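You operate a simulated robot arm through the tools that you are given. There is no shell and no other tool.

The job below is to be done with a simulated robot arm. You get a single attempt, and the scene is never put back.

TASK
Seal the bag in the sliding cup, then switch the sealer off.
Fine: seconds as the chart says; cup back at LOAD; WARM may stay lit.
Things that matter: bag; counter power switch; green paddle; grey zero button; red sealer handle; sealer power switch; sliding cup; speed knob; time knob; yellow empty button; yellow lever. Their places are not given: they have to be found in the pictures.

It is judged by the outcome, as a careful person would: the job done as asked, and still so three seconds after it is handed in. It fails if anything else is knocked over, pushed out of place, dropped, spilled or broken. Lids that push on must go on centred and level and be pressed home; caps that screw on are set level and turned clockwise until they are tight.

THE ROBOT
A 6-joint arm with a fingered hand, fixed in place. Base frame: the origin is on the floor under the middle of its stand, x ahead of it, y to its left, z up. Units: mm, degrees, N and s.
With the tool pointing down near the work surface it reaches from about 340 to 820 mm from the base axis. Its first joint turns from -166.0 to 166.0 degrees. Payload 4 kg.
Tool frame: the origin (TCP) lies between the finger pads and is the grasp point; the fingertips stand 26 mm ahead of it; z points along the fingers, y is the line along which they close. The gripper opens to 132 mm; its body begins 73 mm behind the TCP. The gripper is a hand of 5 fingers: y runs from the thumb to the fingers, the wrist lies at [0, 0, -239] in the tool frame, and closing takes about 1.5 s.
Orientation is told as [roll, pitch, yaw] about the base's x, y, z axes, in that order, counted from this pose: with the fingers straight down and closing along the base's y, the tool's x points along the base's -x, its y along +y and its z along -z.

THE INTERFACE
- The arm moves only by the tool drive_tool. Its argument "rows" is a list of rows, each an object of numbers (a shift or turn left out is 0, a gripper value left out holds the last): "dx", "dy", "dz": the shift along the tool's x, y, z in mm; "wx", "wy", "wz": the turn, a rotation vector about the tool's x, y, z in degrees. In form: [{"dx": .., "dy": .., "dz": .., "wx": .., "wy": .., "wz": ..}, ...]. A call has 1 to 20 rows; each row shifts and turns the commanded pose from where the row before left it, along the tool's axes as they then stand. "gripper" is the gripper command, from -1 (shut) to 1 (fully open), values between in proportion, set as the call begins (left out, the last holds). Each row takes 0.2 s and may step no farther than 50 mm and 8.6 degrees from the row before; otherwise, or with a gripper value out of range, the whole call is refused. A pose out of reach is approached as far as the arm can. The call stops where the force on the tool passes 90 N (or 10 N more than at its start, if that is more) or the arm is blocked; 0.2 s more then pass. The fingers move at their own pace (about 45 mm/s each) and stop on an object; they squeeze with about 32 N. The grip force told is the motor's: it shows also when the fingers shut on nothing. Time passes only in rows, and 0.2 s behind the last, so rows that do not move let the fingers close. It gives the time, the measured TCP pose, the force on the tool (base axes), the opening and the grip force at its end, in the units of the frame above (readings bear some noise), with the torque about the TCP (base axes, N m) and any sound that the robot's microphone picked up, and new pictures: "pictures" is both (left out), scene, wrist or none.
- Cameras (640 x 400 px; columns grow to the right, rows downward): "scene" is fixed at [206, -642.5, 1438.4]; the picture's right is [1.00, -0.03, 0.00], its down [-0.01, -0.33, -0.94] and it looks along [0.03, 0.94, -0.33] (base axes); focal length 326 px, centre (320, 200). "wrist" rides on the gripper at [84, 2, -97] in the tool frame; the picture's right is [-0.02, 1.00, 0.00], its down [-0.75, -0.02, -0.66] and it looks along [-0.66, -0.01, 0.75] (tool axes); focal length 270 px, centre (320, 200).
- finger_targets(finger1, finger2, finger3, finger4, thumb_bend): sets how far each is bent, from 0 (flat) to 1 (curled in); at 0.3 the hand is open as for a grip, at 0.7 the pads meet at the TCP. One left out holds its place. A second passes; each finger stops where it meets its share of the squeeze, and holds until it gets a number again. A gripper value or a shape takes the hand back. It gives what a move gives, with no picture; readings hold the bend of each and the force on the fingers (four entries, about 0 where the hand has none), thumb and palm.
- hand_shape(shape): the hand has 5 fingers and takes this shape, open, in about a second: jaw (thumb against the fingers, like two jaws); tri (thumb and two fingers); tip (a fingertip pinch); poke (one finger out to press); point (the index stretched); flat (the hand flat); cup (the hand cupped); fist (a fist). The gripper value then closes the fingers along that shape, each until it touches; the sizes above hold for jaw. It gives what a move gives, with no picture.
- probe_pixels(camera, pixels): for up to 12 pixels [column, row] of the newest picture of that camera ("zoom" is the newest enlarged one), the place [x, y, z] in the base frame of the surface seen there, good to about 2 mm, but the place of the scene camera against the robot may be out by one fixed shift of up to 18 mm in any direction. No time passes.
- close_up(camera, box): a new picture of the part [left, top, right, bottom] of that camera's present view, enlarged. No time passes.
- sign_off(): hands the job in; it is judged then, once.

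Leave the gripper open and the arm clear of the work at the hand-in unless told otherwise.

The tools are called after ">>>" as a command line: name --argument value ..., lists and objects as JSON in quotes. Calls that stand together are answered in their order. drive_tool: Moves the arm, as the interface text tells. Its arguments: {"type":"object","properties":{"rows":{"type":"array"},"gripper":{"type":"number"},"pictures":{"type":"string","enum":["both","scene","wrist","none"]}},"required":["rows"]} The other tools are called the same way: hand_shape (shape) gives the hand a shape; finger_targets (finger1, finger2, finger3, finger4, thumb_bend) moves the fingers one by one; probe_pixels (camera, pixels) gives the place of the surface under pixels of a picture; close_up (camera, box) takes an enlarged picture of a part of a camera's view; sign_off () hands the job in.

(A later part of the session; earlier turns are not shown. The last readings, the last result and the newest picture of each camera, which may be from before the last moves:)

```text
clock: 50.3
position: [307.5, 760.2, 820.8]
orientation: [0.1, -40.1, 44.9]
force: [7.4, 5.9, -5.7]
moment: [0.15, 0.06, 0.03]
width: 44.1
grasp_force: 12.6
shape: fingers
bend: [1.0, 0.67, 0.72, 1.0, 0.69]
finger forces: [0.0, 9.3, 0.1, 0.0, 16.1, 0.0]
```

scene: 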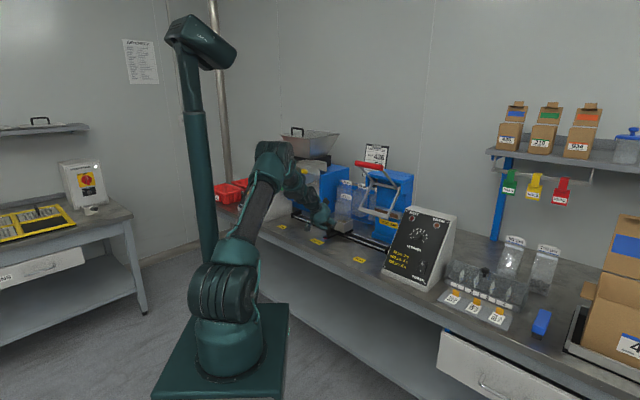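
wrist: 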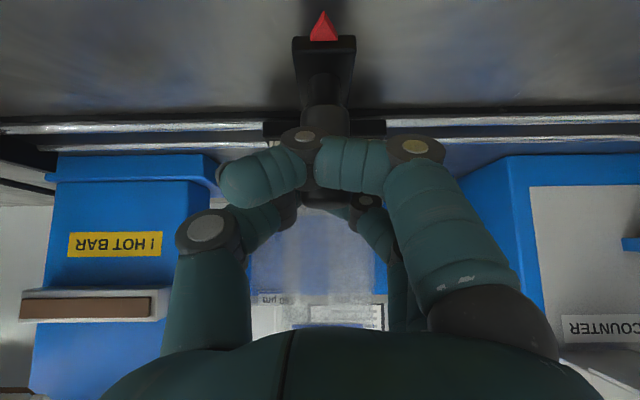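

The cup follows. Continue about 190 mm more toward SEAL at a gentle pace, then look at the arrow against the SEAL mark.

>>> drive_tool --rows '[{"dy": -12}, {"dy": -12}, {"dy": -12}, {"dy": -12}, {"dy": -12}, {"dy": -12}, {"dy": -12}, {"dy": -12}, {"dy": -12}, {"dy": -12}, {"dy": -12}, {"dy": -12}, {"dy": -12}, {"dy": -12}, {"dy": -12}, {"dy": -8}]' --pictures "both"

>>> close_up --camera "scene" --box '[320, 150, 460, 280]'

```text
clock: 53.7
position: [439.4, 628.0, 820.3]
orientation: [-0.1, -40.1, 45.0]
force: [11.0, 8.8, -4.6]
moment: [0.2, -0.02, -0.01]
width: 44.2
grasp_force: 14.2
shape: fingers
bend: [1.0, 0.66, 0.72, 1.0, 0.69]
finger forces: [0.0, 10.4, 0.0, 0.1, 17.9, 0.0]
```

scene: 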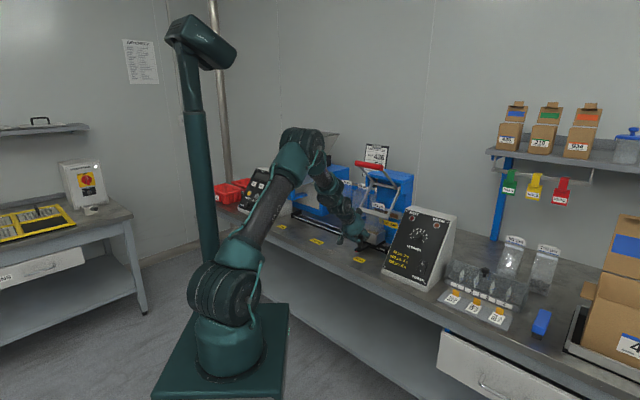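
wrist: 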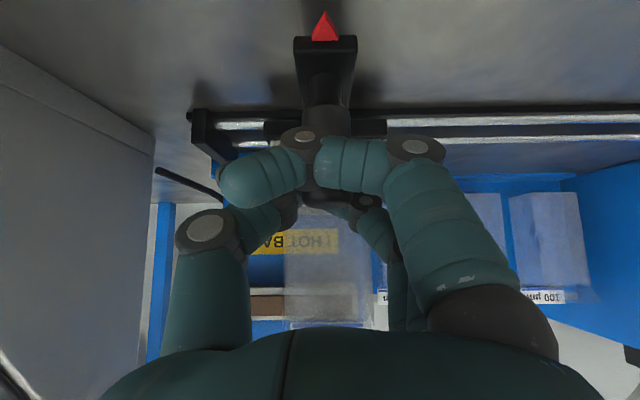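

```text
3.08 times, centred on (390, 215) of scene
```

zoom: 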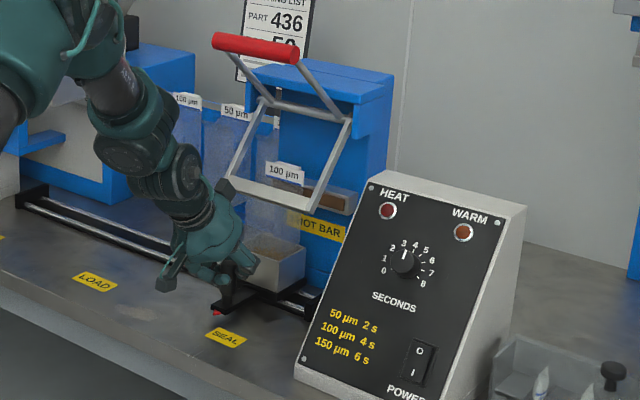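

Arrow at scene zoom (217,313) is still short of the SEAL mark centre (226,338). Slide 32 mm more, then compare arrow and mark by probing.

>>> drive_tool --rows '[{"dy": -8}, {"dy": -8}, {"dy": -8}, {"dy": -8}]' --pictures "both"

>>> close_up --camera "scene" --box '[340, 220, 420, 280]'

>>> close_up --camera "scene" --box '[340, 150, 440, 250]'

```text
clock: 54.7
position: [462.4, 605.7, 821.7]
orientation: [0.0, -40.0, 45.0]
force: [9.4, 3.6, -10.5]
moment: [0.12, 0.02, 0.03]
width: 44.1
grasp_force: 12.4
shape: fingers
bend: [1.0, 0.66, 0.72, 1.0, 0.69]
finger forces: [0.0, 9.0, 0.1, 0.0, 15.8, 0.1]
```

scene: 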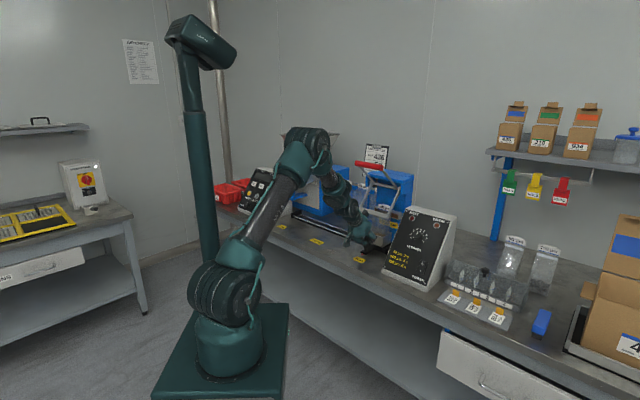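
wrist: 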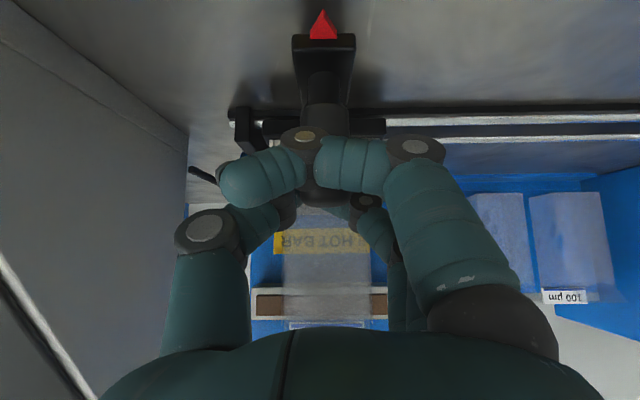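

```text
6.67 times, centred on (380, 250) of scene
```

zoom: 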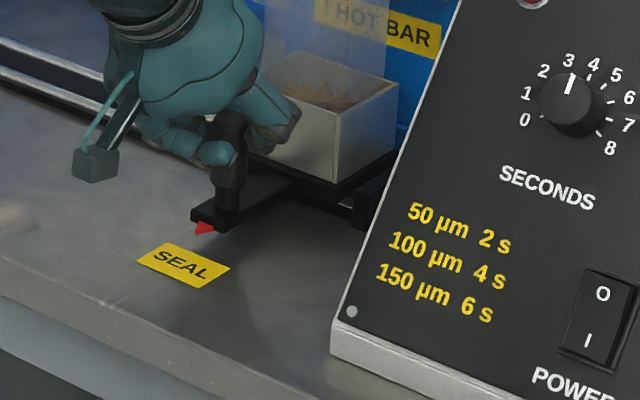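

```text
4.00 times, centred on (390, 200) of scene
```

zoom: 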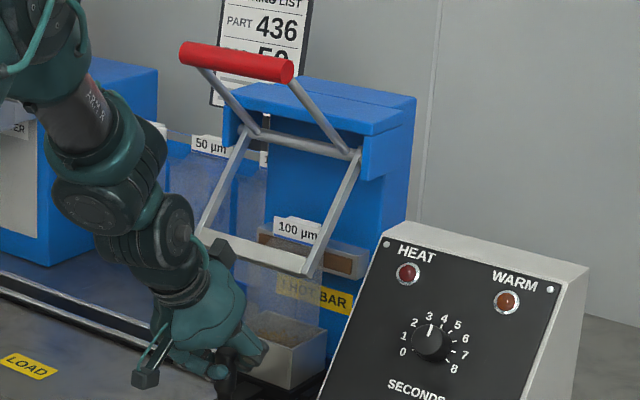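

Now probe the arrow and the SEAL mark's corners to compare their positions along the rail.

>>> probe_pixels --camera "scene" --pixels '[[362.5, 254.4], [359.5, 259.8], [356, 256.9], [366, 260], [363, 262.7], [353.2, 259.2], [391, 208]]'

>>> probe_pixels --camera "wrist" --pixels '[[322, 27], [322, 16], [270, 128], [245, 128], [327, 290], [290, 290], [365, 290], [254, 310], [386, 310]]'

```text
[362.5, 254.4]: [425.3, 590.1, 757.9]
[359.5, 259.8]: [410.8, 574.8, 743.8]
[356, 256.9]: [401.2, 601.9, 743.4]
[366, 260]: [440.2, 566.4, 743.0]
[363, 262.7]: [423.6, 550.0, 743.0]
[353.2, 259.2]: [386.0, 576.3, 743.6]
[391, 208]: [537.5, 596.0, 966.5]
```

```text
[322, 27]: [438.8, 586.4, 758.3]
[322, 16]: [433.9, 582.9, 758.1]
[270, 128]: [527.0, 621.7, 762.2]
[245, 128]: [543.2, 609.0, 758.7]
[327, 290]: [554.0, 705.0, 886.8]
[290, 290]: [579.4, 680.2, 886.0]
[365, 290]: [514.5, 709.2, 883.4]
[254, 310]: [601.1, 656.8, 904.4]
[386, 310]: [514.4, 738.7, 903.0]
```

Arrow and SEAL mark agree within ~2 mm (travel 249 mm of about 250). I nudge 1.2 mm more, release, and back off along the tool axis.

>>> drive_tool --rows '[{"dy": -1.2}, {"dy": 0}]' --pictures "none"

>>> finger_targets --finger2 0.4 --finger3 0.4 --thumb_bend 0.4

>>> drive_tool --rows '[{"dz": -10}, {"dz": -20}, {"dz": -30}, {"dz": -30}, {"dz": -30}, {"dz": -30}]' --pictures "both"

>>> close_up --camera "scene" --box '[340, 150, 460, 280]'

```text
clock: 55.3
position: [461.6, 604.8, 823.8]
orientation: [0.0, -40.0, 45.0]
force: [10.4, 8.6, -14.0]
moment: [0.21, 0.02, -0.01]
width: 44.2
grasp_force: 13.5
shape: fingers
bend: [1.0, 0.66, 0.72, 1.0, 0.69]
finger forces: [0.1, 10.7, 0.0, 0.0, 15.9, 0.0]
```

```text
clock: 56.3
position: [461.4, 603.8, 821.9]
orientation: [0.0, -40.1, 44.9]
force: [-0.1, 0.4, -0.4]
moment: [-0.01, 0.0, 0.05]
width: 58.1
grasp_force: 0.1
shape: fingers
bend: [1.0, 0.4, 0.4, 1.0, 0.4]
finger forces: [0.0, 0.0, 0.1, 0.1, 0.0, 0.0]
```

```text
clock: 57.7
position: [392.4, 536.8, 940.4]
orientation: [0.0, -40.0, 45.0]
force: [0.2, 0.6, 0.1]
moment: [0.0, -0.04, -0.02]
width: 58.1
grasp_force: 0.0
shape: fingers
bend: [1.0, 0.4, 0.4, 1.0, 0.4]
finger forces: [0.0, 0.1, 0.0, 0.0, 0.0, 0.0]
```

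scene: 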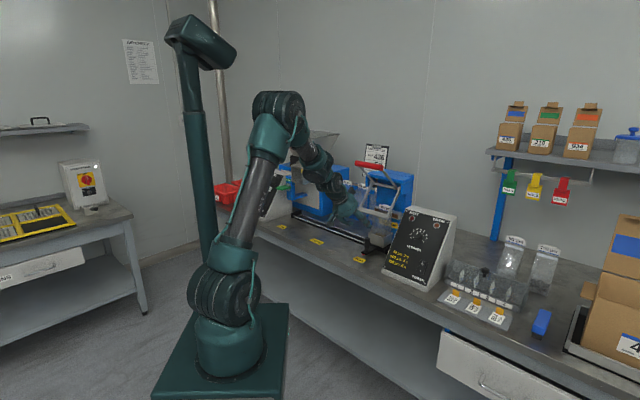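
wrist: 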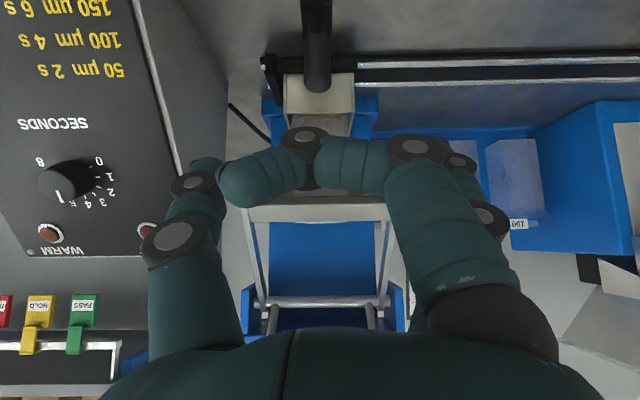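

```text
3.08 times, centred on (400, 215) of scene
```

zoom: 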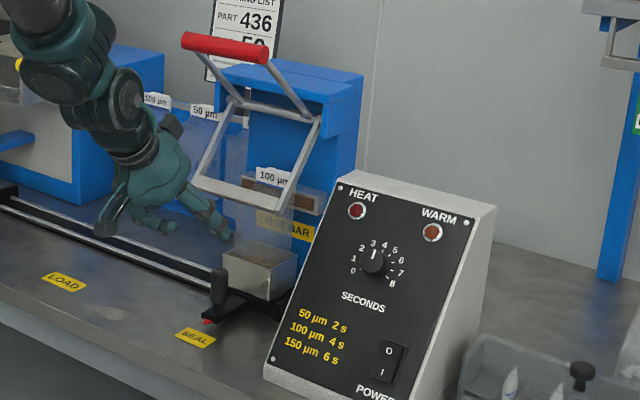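

Cup sits at SEAL. Now a close look at WARM; it must be lit before sealing.

>>> close_up --camera "scene" --box '[405, 205, 455, 240]'

>>> close_up --camera "wrist" --box '[20, 200, 180, 280]'

>>> probe_pixels --camera "scene" --pixels '[[357, 162], [369, 165], [381, 168], [376, 175], [390, 181], [366, 178], [362, 210], [387, 216], [400, 201], [372, 214]]'

```text
11.43 times, centred on (430, 222) of scene
```

zoom: 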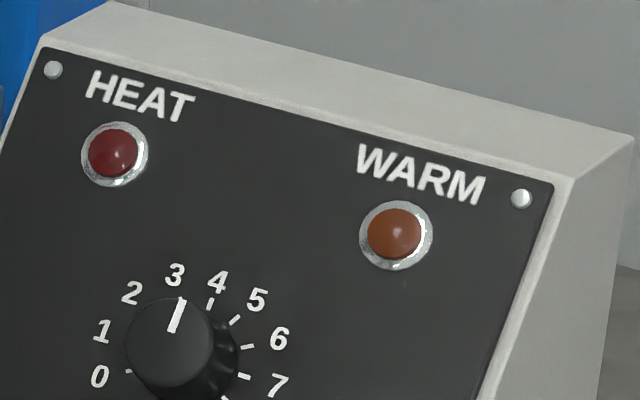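

```text
4.00 times, centred on (100, 240) of wrist
```

zoom: 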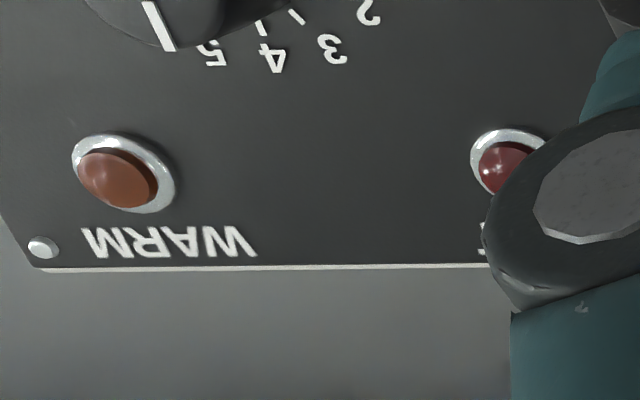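

```text
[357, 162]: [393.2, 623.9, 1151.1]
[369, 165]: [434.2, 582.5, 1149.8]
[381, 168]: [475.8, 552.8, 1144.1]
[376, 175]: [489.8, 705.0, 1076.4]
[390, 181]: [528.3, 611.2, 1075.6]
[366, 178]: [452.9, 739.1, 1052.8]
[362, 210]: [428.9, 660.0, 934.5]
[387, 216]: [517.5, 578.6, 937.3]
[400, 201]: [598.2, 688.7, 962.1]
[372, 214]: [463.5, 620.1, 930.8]
```

WARM is still dark — this is likely an impulse sealer (HEAT runs the set seconds when the handle is down, WARM follows). I'll now measure the handle, its pivot and the presser for the pull-down path.

>>> close_up --camera "scene" --box '[345, 150, 425, 225]'

>>> probe_pixels --camera "scene" --pixels '[[373.8, 182.5], [385, 185.5], [398.8, 189], [393, 170], [410, 174], [397, 178], [412, 185], [354.5, 160], [384, 169], [378, 187], [392, 189]]'

```text
5.33 times, centred on (385, 188) of scene
```

zoom: 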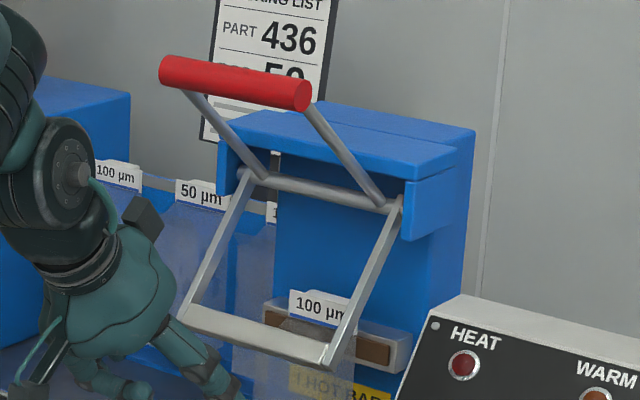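

```text
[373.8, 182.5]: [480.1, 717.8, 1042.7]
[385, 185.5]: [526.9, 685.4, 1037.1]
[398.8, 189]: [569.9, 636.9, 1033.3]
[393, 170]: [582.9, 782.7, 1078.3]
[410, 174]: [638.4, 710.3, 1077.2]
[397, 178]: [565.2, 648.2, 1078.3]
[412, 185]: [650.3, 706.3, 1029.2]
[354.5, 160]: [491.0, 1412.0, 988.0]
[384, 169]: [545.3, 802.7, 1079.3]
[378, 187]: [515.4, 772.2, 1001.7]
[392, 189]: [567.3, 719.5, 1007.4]
```

Geometry found: pivot axis at about d=864, z=1032 (d = depth along (0.71,0.71)); red bar axis at d≈736, z≈1145, e≈-97; it must swing about 44° down to d≈693, z≈1024. I'll raise the hand clear, open it, and roll it 90° so the fingers go over the bar and the thumb under it.

>>> drive_tool --rows '[{"dx": -22.3, "dz": -42.2}, {"dx": -22.3, "dz": -42.2}, {"dx": -22.3, "dz": -42.2}, {"dx": -22.3, "dz": -42.2}, {"dx": -22.3, "dz": -42.2}, {"dx": -22.3, "dz": -42.2}]' --pictures "none"

>>> hand_shape --shape "jaw"

>>> drive_tool --rows '[{"wz": 7.5}, {"wz": 7.5}, {"wz": 7.5}, {"wz": 7.5}, {"wz": 7.5}, {"wz": 7.5}, {"wz": 7.5}, {"wz": 7.5}, {"wz": 7.5}, {"wz": 7.5}, {"wz": 7.5}, {"wz": 7.5}, {"wx": -5}, {"wx": -5}]' --pictures "both"

```text
clock: 59.1
position: [346.3, 492.3, 1217.2]
orientation: [0.0, -40.0, 45.0]
force: [0.0, -0.5, 0.4]
moment: [0.02, -0.01, 0.0]
width: 58.5
grasp_force: 0.0
shape: fingers
bend: [1.0, 0.4, 0.4, 1.0, 0.4]
finger forces: [0.1, 0.0, 0.0, 0.1, 0.0, 0.1]
```

```text
clock: 60.0
position: [346.3, 493.1, 1216.3]
orientation: [0.0, -40.0, 44.9]
force: [-0.4, 0.4, 0.7]
moment: [-0.03, 0.0, 0.02]
width: 131.8
grasp_force: 0.1
shape: jaw
bend: [0.3, 0.3, 0.3, 0.3, 0.3]
finger forces: [0.0, 0.1, 0.0, 0.0, 0.1, 0.0]
```

```text
clock: 63.0
position: [351.9, 493.3, 1215.8]
orientation: [50.1, 0.0, -45.0]
force: [0.5, 0.9, -0.4]
moment: [0.01, -0.05, 0.02]
width: 131.9
grasp_force: 0.1
shape: jaw
bend: [0.3, 0.3, 0.3, 0.3, 0.3]
finger forces: [0.1, 0.0, 0.1, 0.0, 0.1, 0.0]
```

scene: 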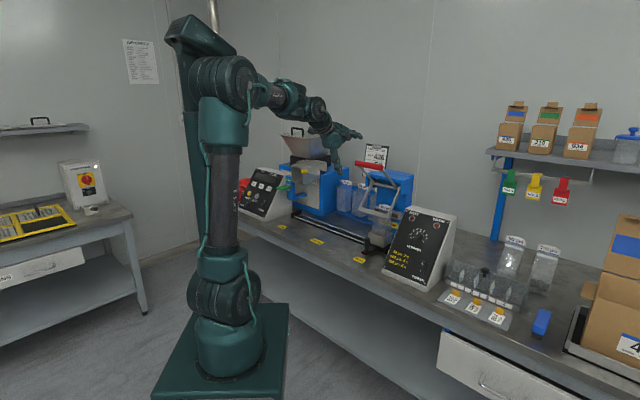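
wrist: 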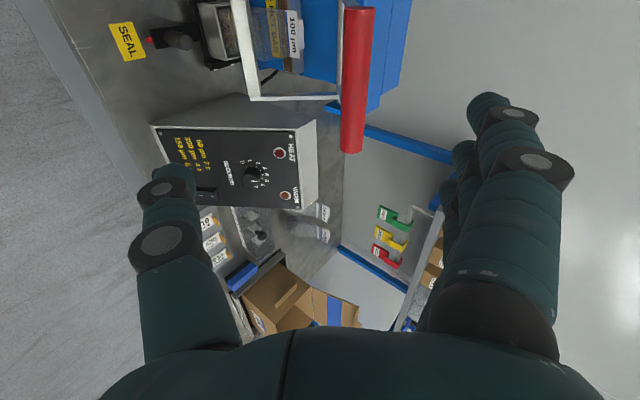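

The wrist camera now sees the red bar at about (355,80), between thumb (left/below) and fingers (right/above). Probe the bar accurately with this camera.

>>> probe_pixels --camera "wrist" --pixels '[[358, 15], [355, 60], [355, 100], [352, 140], [345, 60], [366, 60], [345, 100], [363, 100], [300, 97], [244, 60]]'

>>> close_up --camera "wrist" --box '[200, 0, 440, 180]'

```text
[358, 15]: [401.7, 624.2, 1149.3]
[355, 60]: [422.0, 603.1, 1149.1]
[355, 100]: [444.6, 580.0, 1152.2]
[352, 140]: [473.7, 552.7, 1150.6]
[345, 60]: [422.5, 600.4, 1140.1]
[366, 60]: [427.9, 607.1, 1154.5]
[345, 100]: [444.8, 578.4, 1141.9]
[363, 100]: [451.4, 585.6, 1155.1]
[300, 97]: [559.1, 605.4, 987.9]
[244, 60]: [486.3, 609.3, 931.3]
```

```text
2.22 times, centred on (320, 90) of wrist
```

zoom: 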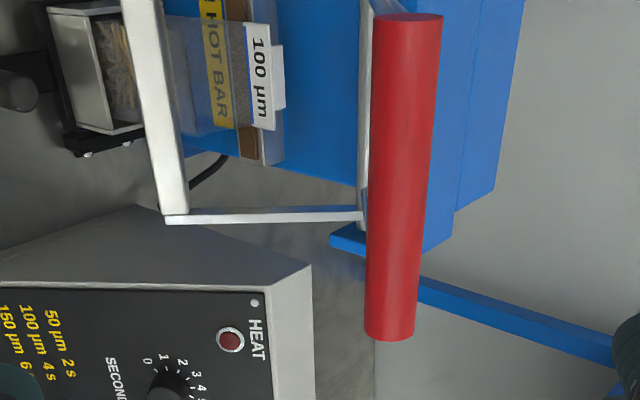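

Bar axis at d≈737, z≈1142.5, radius ≈13, centred at e≈-100, in line with my TCP. Move sideways 33 mm in tool y, then in along the tool axis so that the bar sits between fingers and thumb.

>>> drive_tool --rows '[{"dy": 16.7}, {"dy": 16.7}, {"dz": 35}, {"dz": 35}, {"dz": 30}]' --pictures "both"

```text
clock: 64.2
position: [417.9, 564.0, 1177.4]
orientation: [50.1, -0.1, -45.0]
force: [-0.1, -0.1, 0.3]
moment: [-0.01, 0.0, -0.02]
width: 132.0
grasp_force: 0.1
shape: jaw
bend: [0.3, 0.3, 0.3, 0.3, 0.3]
finger forces: [0.0, 0.1, 0.0, 0.1, 0.0, 0.1]
```

scene: 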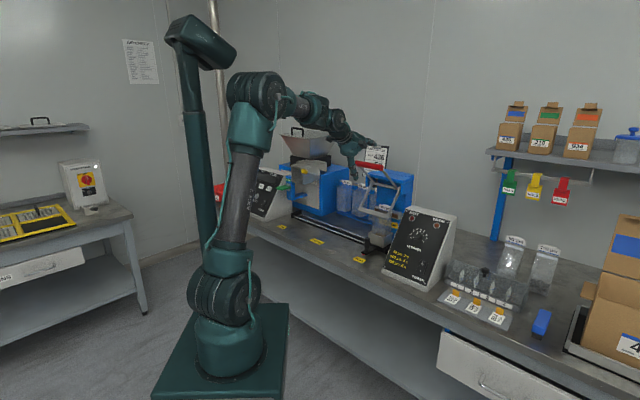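
wrist: 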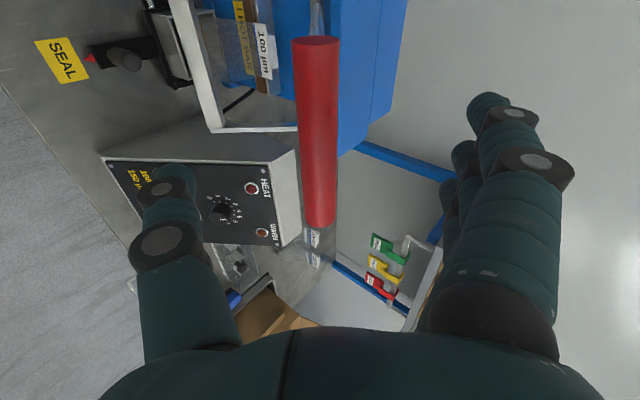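

The bar is centred (col ~316). Advance the remaining 54 mm.

>>> drive_tool --rows '[{"dz": 20}, {"dz": 18}, {"dz": 10}, {"dz": 6}]' --pictures "both"

```text
clock: 65.2
position: [450.0, 592.6, 1143.2]
orientation: [50.1, 0.0, -45.0]
force: [0.1, 0.6, -0.4]
moment: [-0.03, 0.01, -0.03]
width: 132.0
grasp_force: 0.1
shape: jaw
bend: [0.3, 0.3, 0.3, 0.3, 0.3]
finger forces: [0.0, 0.0, 0.0, 0.0, 0.1, 0.0]
```

scene: 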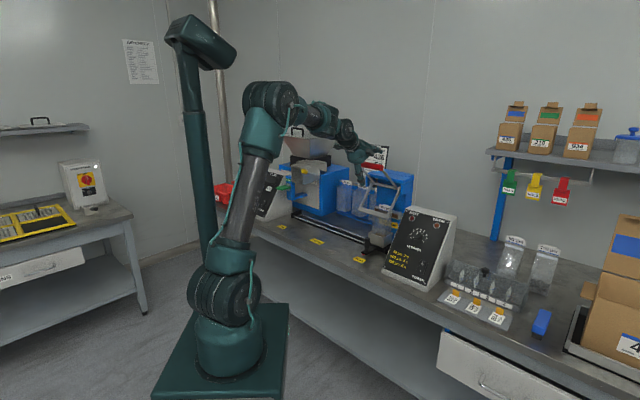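
wrist: 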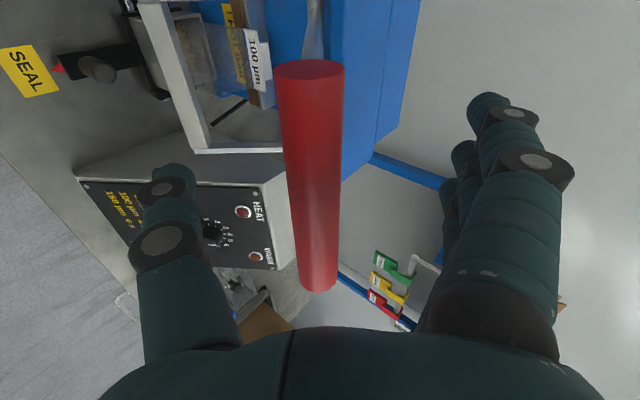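

The bar is between the fingers. Close the gripper on it.

>>> drive_tool --rows '[{"dz": 0}, {"dz": 0}, {"dz": 0}, {"dz": 0}, {"dz": 0}, {"dz": 0}, {"dz": 0}, {"dz": 0}]' --gripper -1 --pictures "both"

```text
clock: 67.0
position: [448.8, 592.3, 1143.3]
orientation: [50.1, 0.0, -45.1]
force: [5.6, 7.0, -3.9]
moment: [0.08, -0.05, -0.03]
width: 0.2
grasp_force: 18.8
shape: jaw
bend: [0.64, 0.64, 0.64, 0.64, 0.72]
finger forces: [3.9, 4.0, 4.0, 3.9, 17.3, 0.1]
```

scene: 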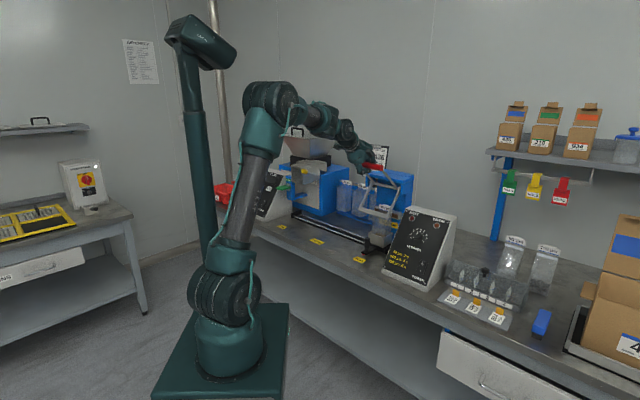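
wrist: 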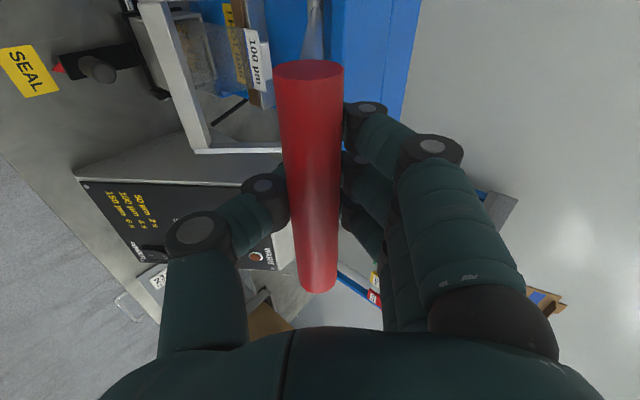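

Gripped. Quick check of the lamps before pulling.

>>> close_up --camera "scene" --box '[405, 205, 455, 240]'

```text
11.43 times, centred on (430, 222) of scene
```

zoom: 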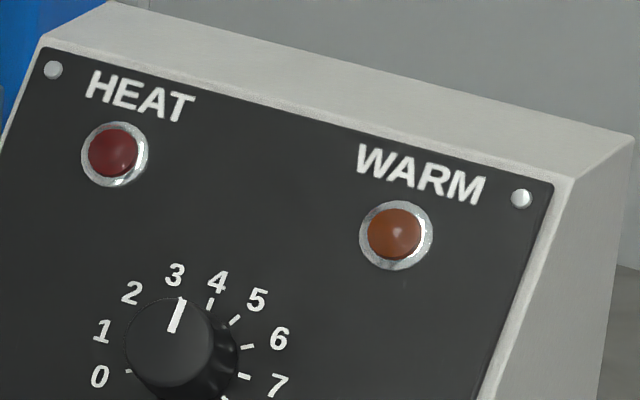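

No lamps yet; power has been on ~50 s, so I go on. Pull the handle down along its arc (each row 8.8 mm in tool −y with a matching 3° turn), first 30°.

>>> drive_tool --rows '[{"dy": -4.4, "dz": 0.1, "wx": -1.5}, {"dy": -8.83, "dz": 0.23, "wx": -3}, {"dy": -8.83, "dz": 0.23, "wx": -3}, {"dy": -8.83, "dz": 0.23, "wx": -3}, {"dy": -8.83, "dz": 0.23, "wx": -3}, {"dy": -8.83, "dz": 0.23, "wx": -3}, {"dy": -8.83, "dz": 0.23, "wx": -3}, {"dy": -8.83, "dz": 0.23, "wx": -3}, {"dy": -8.83, "dz": 0.23, "wx": -3}, {"dy": -8.83, "dz": 0.23, "wx": -3}]' --pictures "both"

>>> close_up --camera "scene" --box '[345, 150, 465, 240]'

```text
clock: 69.2
position: [423.9, 566.6, 1068.4]
orientation: [78.6, 0.0, -45.1]
force: [11.1, 8.6, 0.4]
moment: [0.03, -0.02, 0.0]
width: 0.0
grasp_force: 32.0
shape: jaw
bend: [0.64, 0.64, 0.64, 0.64, 0.74]
finger forces: [7.0, 7.1, 7.1, 7.2, 25.0, 0.1]
```

scene: 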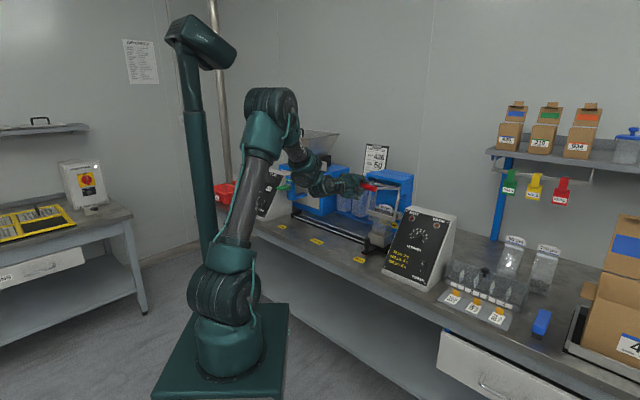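
wrist: 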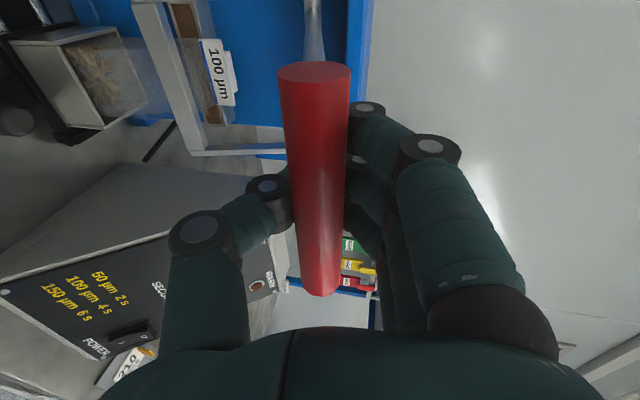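

```text
4.44 times, centred on (405, 195) of scene
```

zoom: 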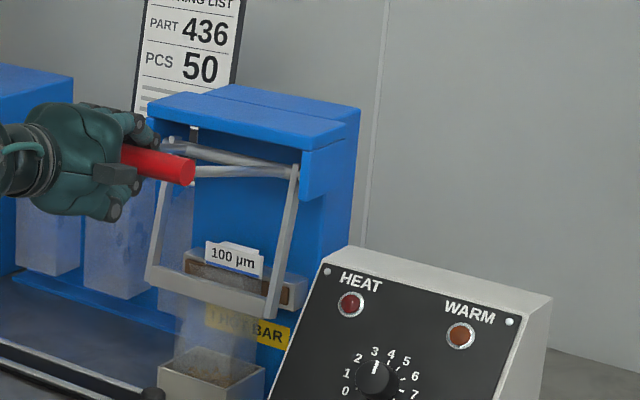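

The handle follows, presser swinging toward the bag. Continue with smaller steps.

>>> drive_tool --rows '[{"dy": -5.9, "dz": 0.1, "wx": -2}, {"dy": -5.9, "dz": 0.1, "wx": -2}, {"dy": -5.9, "dz": 0.1, "wx": -2}, {"dy": -5.9, "dz": 0.1, "wx": -2}]' --pictures "both"

>>> close_up --camera "scene" --box '[345, 150, 465, 240]'

```text
clock: 70.2
position: [420.9, 564.5, 1044.4]
orientation: [86.6, 0.0, -45.1]
force: [19.8, 10.4, 2.4]
moment: [-0.01, -0.01, -0.04]
width: 0.0
grasp_force: 32.1
shape: jaw
bend: [0.64, 0.64, 0.64, 0.64, 0.74]
finger forces: [7.8, 8.0, 8.1, 8.1, 26.3, 0.1]
```

scene: 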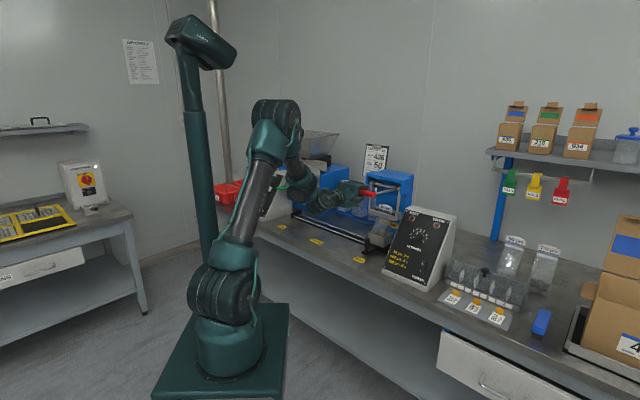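
wrist: 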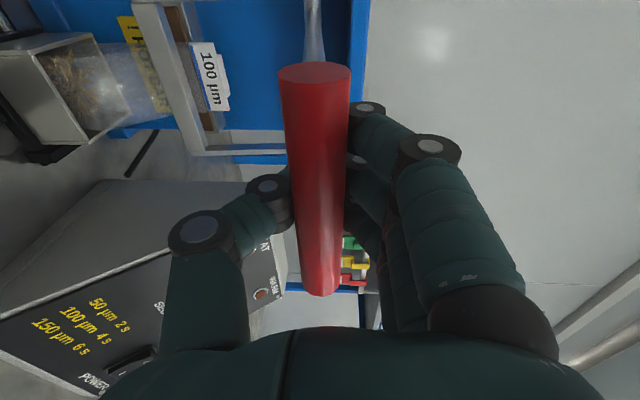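

```text
4.44 times, centred on (405, 195) of scene
```

zoom: 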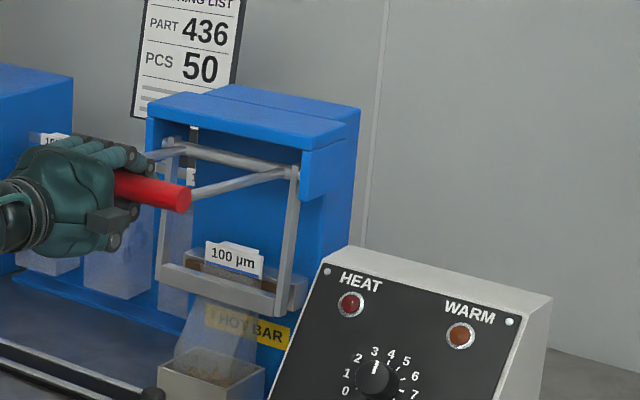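

Presser is close to the hot bar. Continue in 2° steps, checking force and the HEAT lamp.

>>> drive_tool --rows '[{"dy": -5.9, "dz": 0.1, "wx": -2}, {"dy": -5.9, "dz": 0.1, "wx": -2}, {"dy": -4.4, "dz": 0.1, "wx": -1.5}]' --pictures "both"

>>> close_up --camera "scene" --box '[345, 150, 465, 240]'

```text
clock: 71.0
position: [421.3, 565.2, 1032.8]
orientation: [92.5, 0.0, -45.0]
force: [16.9, 10.2, 39.5]
moment: [0.08, -0.04, -0.01]
width: 0.4
grasp_force: 32.1
shape: jaw
bend: [0.63, 0.63, 0.63, 0.63, 0.74]
finger forces: [11.8, 11.8, 11.8, 11.7, 20.7, 0.1]
```

scene: 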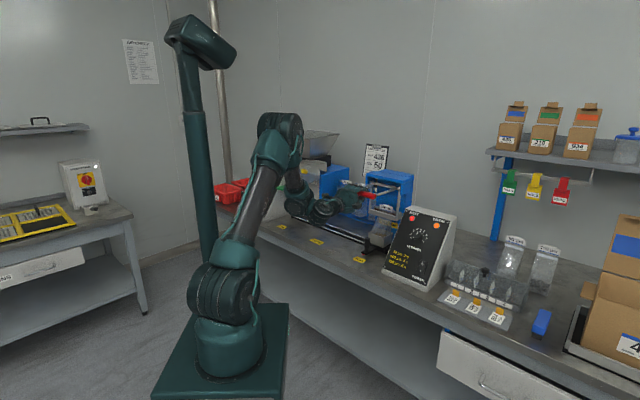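
wrist: 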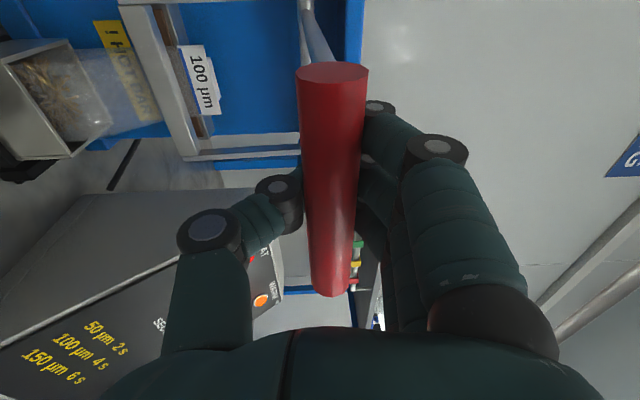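

```text
4.44 times, centred on (405, 195) of scene
```

zoom: 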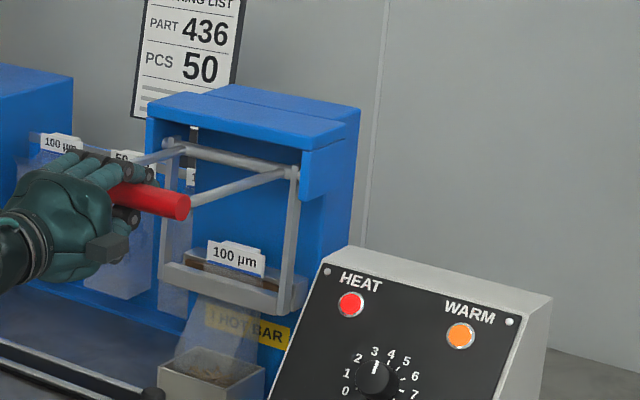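

Both HEAT and WARM are now lit: the presser is closed (40 N). Hold still and watch HEAT.

>>> drive_tool --rows '[{"dz": 0}, {"dz": 0}, {"dz": 0}, {"dz": 0}, {"dz": 0}, {"dz": 0}, {"dz": 0}, {"dz": 0}, {"dz": 0}, {"dz": 0}]' --pictures "scene"

>>> close_up --camera "scene" --box '[345, 150, 465, 240]'

```text
clock: 73.2
position: [420.8, 564.5, 1032.2]
orientation: [92.4, 0.1, -45.0]
force: [13.4, 9.7, 44.3]
moment: [0.11, -0.07, -0.02]
width: 0.2
grasp_force: 32.5
shape: jaw
bend: [0.63, 0.63, 0.63, 0.63, 0.73]
finger forces: [12.2, 12.2, 12.4, 12.3, 20.3, 0.0]
```

scene: 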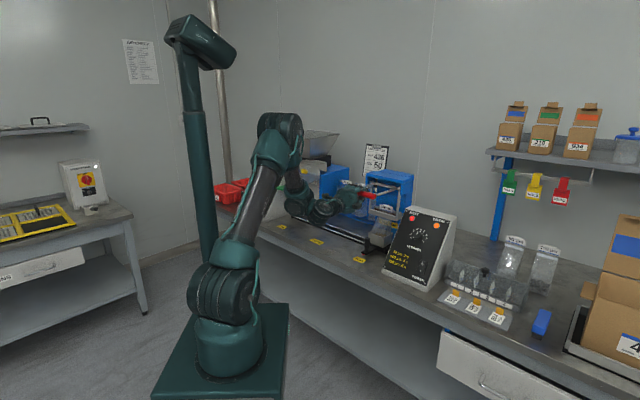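

```text
4.44 times, centred on (405, 195) of scene
```

zoom: 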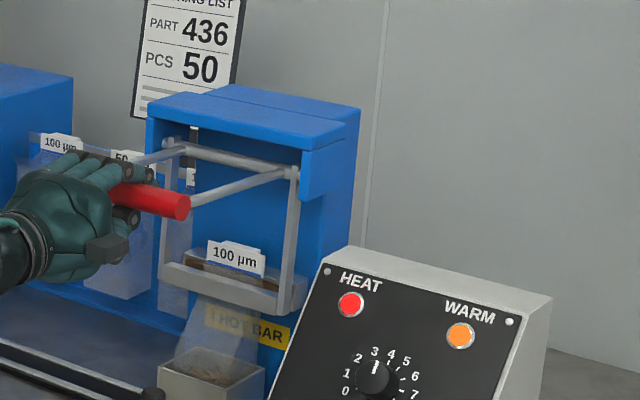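

HEAT still lit at 73.2 s. Keep holding.

>>> drive_tool --rows '[{"dz": 0}, {"dz": 0}, {"dz": 0}, {"dz": 0}, {"dz": 0}, {"dz": 0}, {"dz": 0}, {"dz": 0}, {"dz": 0}, {"dz": 0}]' --pictures "scene"

>>> close_up --camera "scene" --box '[345, 150, 465, 240]'

```text
clock: 75.4
position: [421.4, 565.1, 1031.5]
orientation: [92.4, -0.1, -45.0]
force: [13.3, 10.3, 44.5]
moment: [0.06, -0.08, 0.03]
width: 0.0
grasp_force: 32.5
shape: jaw
bend: [0.63, 0.63, 0.63, 0.63, 0.73]
finger forces: [12.2, 12.3, 12.3, 12.2, 20.3, 0.1]
```

scene: 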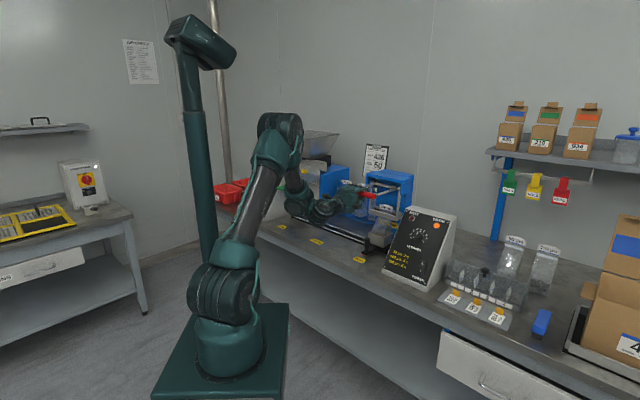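

```text
4.44 times, centred on (405, 195) of scene
```

zoom: 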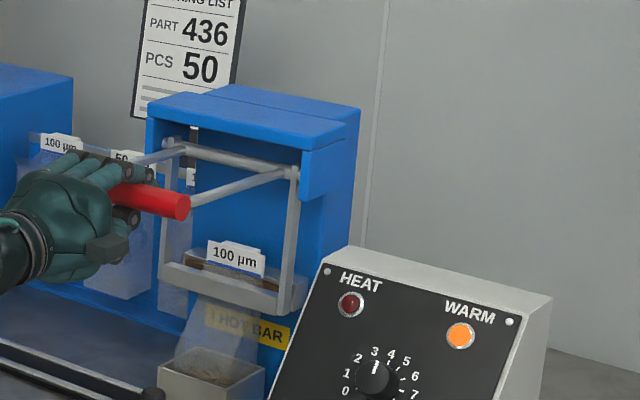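

HEAT went out (4 s done); WARM is lit. I hold a few more seconds pressed so the seam sets, watching WARM.

>>> drive_tool --rows '[{"dz": 0}, {"dz": 0}, {"dz": 0}, {"dz": 0}, {"dz": 0}, {"dz": 0}, {"dz": 0}, {"dz": 0}, {"dz": 0}, {"dz": 0}, {"dz": 0}, {"dz": 0}, {"dz": 0}, {"dz": 0}, {"dz": 0}, {"dz": 0}, {"dz": 0}, {"dz": 0}]' --pictures "scene"

>>> close_up --camera "scene" --box '[345, 150, 465, 240]'

```text
clock: 79.2
position: [420.6, 564.6, 1031.9]
orientation: [92.5, 0.1, -45.0]
force: [12.9, 10.2, 44.9]
moment: [0.07, -0.08, 0.04]
width: 0.0
grasp_force: 32.2
shape: jaw
bend: [0.63, 0.63, 0.63, 0.63, 0.73]
finger forces: [12.3, 12.5, 12.4, 12.2, 20.2, 0.1]
```

scene: 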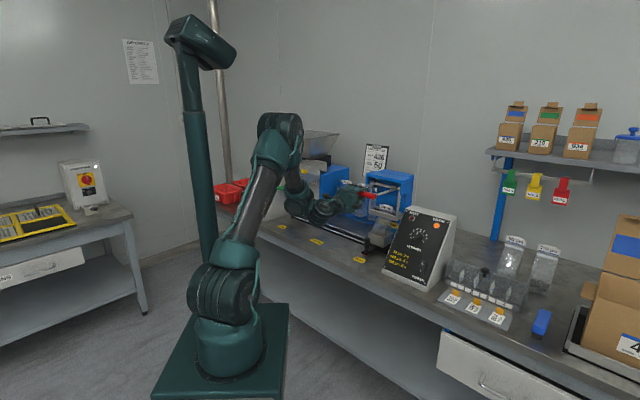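

```text
4.44 times, centred on (405, 195) of scene
```

zoom: 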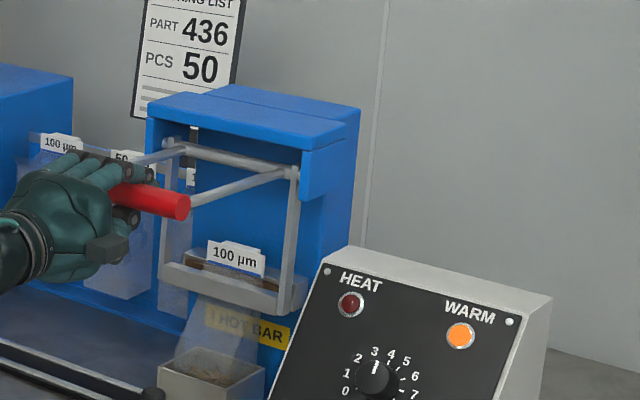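

WARM is still lit. Holding longer is harmless, so I wait some more to let the seam cool.

>>> drive_tool --rows '[{"dz": 0}, {"dz": 0}, {"dz": 0}, {"dz": 0}, {"dz": 0}, {"dz": 0}, {"dz": 0}, {"dz": 0}, {"dz": 0}, {"dz": 0}, {"dz": 0}, {"dz": 0}, {"dz": 0}, {"dz": 0}, {"dz": 0}, {"dz": 0}, {"dz": 0}, {"dz": 0}, {"dz": 0}, {"dz": 0}]' --pictures "none"

>>> drive_tool --rows '[{"dz": 0}, {"dz": 0}, {"dz": 0}, {"dz": 0}, {"dz": 0}, {"dz": 0}, {"dz": 0}, {"dz": 0}, {"dz": 0}, {"dz": 0}, {"dz": 0}, {"dz": 0}, {"dz": 0}, {"dz": 0}, {"dz": 0}, {"dz": 0}, {"dz": 0}, {"dz": 0}, {"dz": 0}, {"dz": 0}]' --pictures "scene"

>>> close_up --camera "scene" --box '[345, 150, 465, 240]'

```text
clock: 83.4
position: [420.9, 563.8, 1033.3]
orientation: [92.4, 0.1, -45.0]
force: [12.4, 9.9, 44.8]
moment: [0.09, -0.09, -0.02]
width: 0.0
grasp_force: 32.3
shape: jaw
bend: [0.63, 0.63, 0.63, 0.63, 0.73]
finger forces: [12.3, 12.4, 12.4, 12.4, 20.2, 0.0]
```

```text
clock: 87.6
position: [422.0, 565.0, 1031.3]
orientation: [92.4, 0.1, -45.0]
force: [12.7, 10.4, 44.9]
moment: [0.1, -0.05, -0.02]
width: 0.1
grasp_force: 32.2
shape: jaw
bend: [0.63, 0.63, 0.63, 0.63, 0.73]
finger forces: [12.2, 12.4, 12.4, 12.4, 20.1, 0.0]
```

scene: 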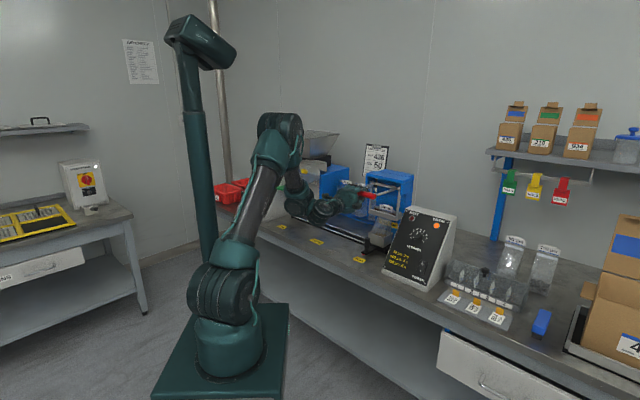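

```text
4.44 times, centred on (405, 195) of scene
```

zoom: 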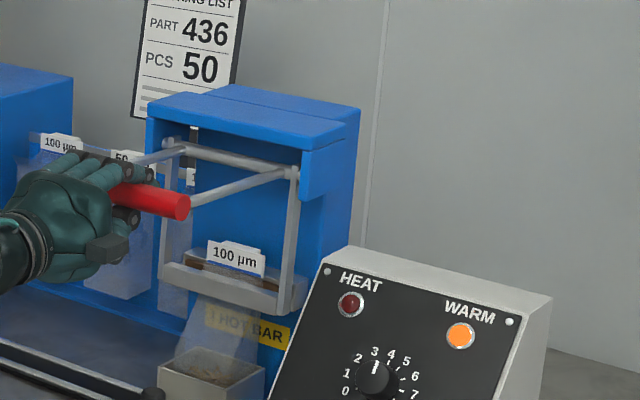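

WARM stays lit (allowed). Now lift the handle back up along the same arc.

>>> drive_tool --rows '[{"dy": 4.4, "dz": 0.1, "wx": 1.5}, {"dy": 5.9, "dz": 0.1, "wx": 2}, {"dy": 5.9, "dz": 0.1, "wx": 2}, {"dy": 8.83, "dz": 0.23, "wx": 3}, {"dy": 8.83, "dz": 0.23, "wx": 3}, {"dy": 8.83, "dz": 0.23, "wx": 3}, {"dy": 8.83, "dz": 0.23, "wx": 3}, {"dy": 8.83, "dz": 0.23, "wx": 3}, {"dy": 8.83, "dz": 0.23, "wx": 3}, {"dy": 8.83, "dz": 0.23, "wx": 3}, {"dy": 8.83, "dz": 0.23, "wx": 3}, {"dy": 8.83, "dz": 0.23, "wx": 3}, {"dy": 8.83, "dz": 0.23, "wx": 3}, {"dy": 8.83, "dz": 0.23, "wx": 3}]' --pictures "both"

>>> close_up --camera "scene" --box '[345, 150, 465, 240]'

```text
clock: 90.6
position: [445.0, 587.1, 1133.1]
orientation: [53.3, -0.1, -44.9]
force: [23.3, 30.3, -26.1]
moment: [-0.05, 0.08, 0.01]
width: 0.0
grasp_force: 32.4
shape: jaw
bend: [0.62, 0.62, 0.62, 0.62, 0.73]
finger forces: [10.8, 10.7, 10.6, 10.6, 30.3, 0.1]
```

scene: 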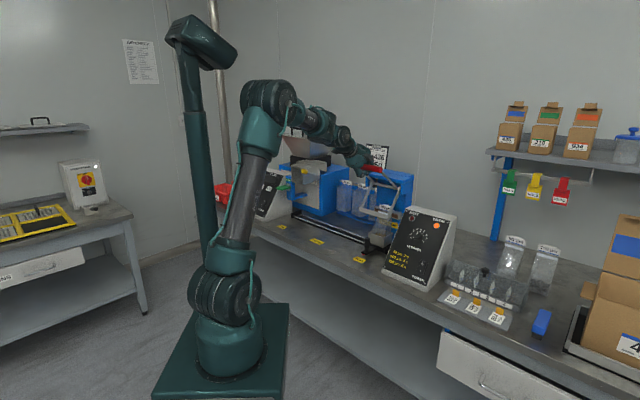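
wrist: 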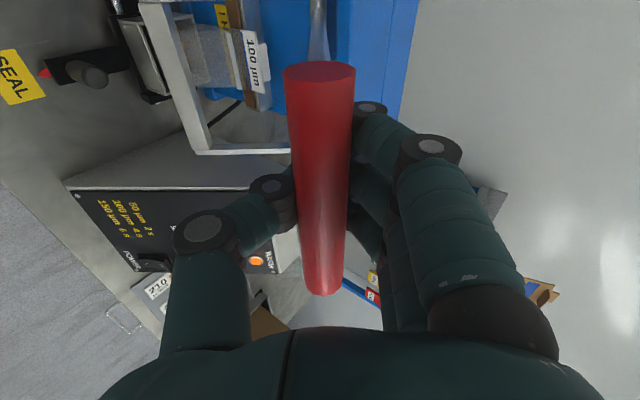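

```text
4.44 times, centred on (405, 195) of scene
```

zoom: 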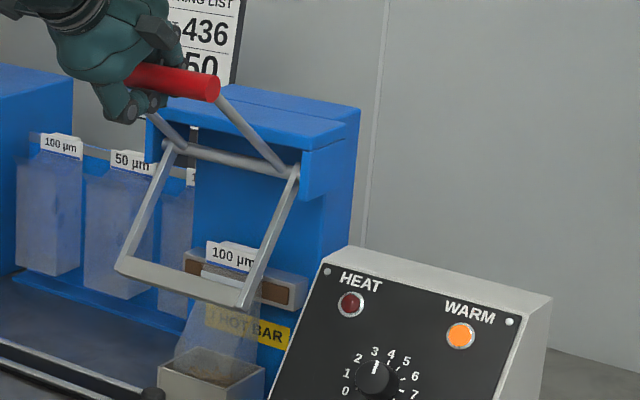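

The handle is almost up. Finish the last 3.5° while easing a few mm toward the pivot to relieve the pull.

>>> drive_tool --rows '[{"dz": 2}, {"dy": 5.9, "dz": 1.5, "wx": 2}, {"dy": 4.4, "dz": 0.5, "wx": 1.5}, {"dz": 0}]' --pictures "both"

>>> close_up --camera "scene" --box '[345, 150, 465, 240]'

```text
clock: 91.6
position: [450.6, 593.9, 1139.4]
orientation: [50.0, 0.0, -45.1]
force: [-1.8, -1.4, -12.7]
moment: [0.01, -0.01, 0.01]
width: 0.2
grasp_force: 32.5
shape: jaw
bend: [0.65, 0.64, 0.64, 0.65, 0.75]
finger forces: [5.5, 5.5, 5.4, 5.5, 29.5, 0.1]
```

scene: 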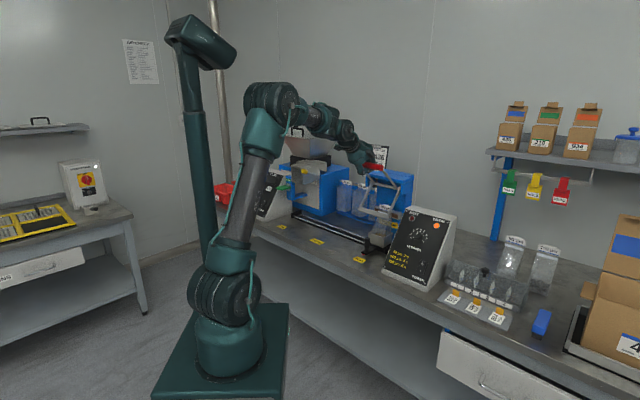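
wrist: 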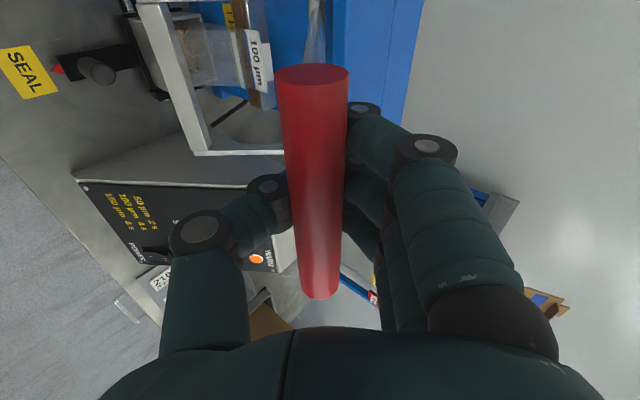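

```text
4.44 times, centred on (405, 195) of scene
```

zoom: 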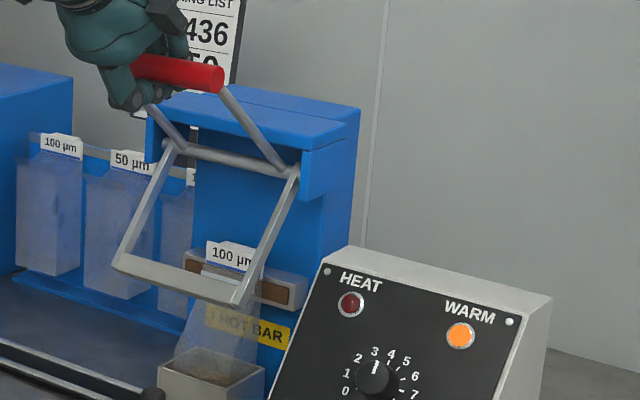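

The handle is at its top stop; a seam line is seen on the bag below the label. Open the hand and see that the handle stays up.

>>> drive_tool --rows '[{"dz": 0}, {"dz": 0}, {"dz": 0}, {"dz": 0}, {"dz": 0}, {"dz": 0}, {"dz": 0}, {"dz": 0}]' --gripper 1 --pictures "both"

```text
clock: 93.4
position: [450.9, 595.4, 1139.9]
orientation: [50.0, 0.0, -45.1]
force: [0.2, 0.3, 0.3]
moment: [0.03, 0.0, 0.02]
width: 132.1
grasp_force: 0.1
shape: jaw
bend: [0.3, 0.3, 0.3, 0.3, 0.3]
finger forces: [0.1, 0.0, 0.0, 0.0, 0.1, 0.1]
```

scene: 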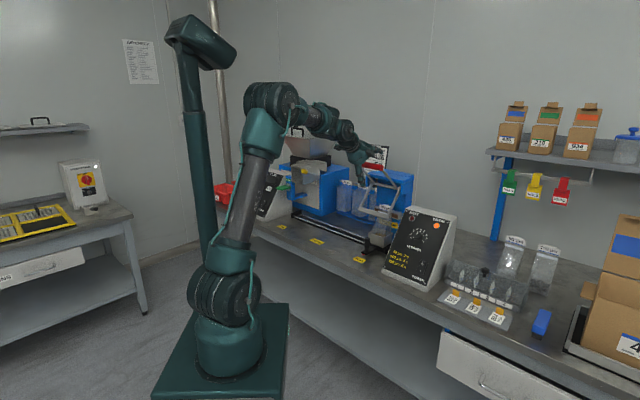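
wrist: 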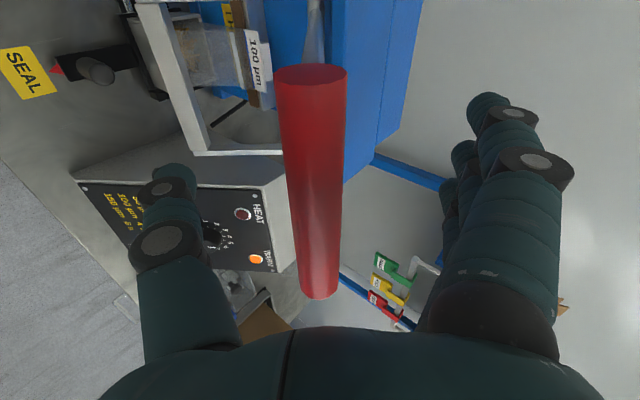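

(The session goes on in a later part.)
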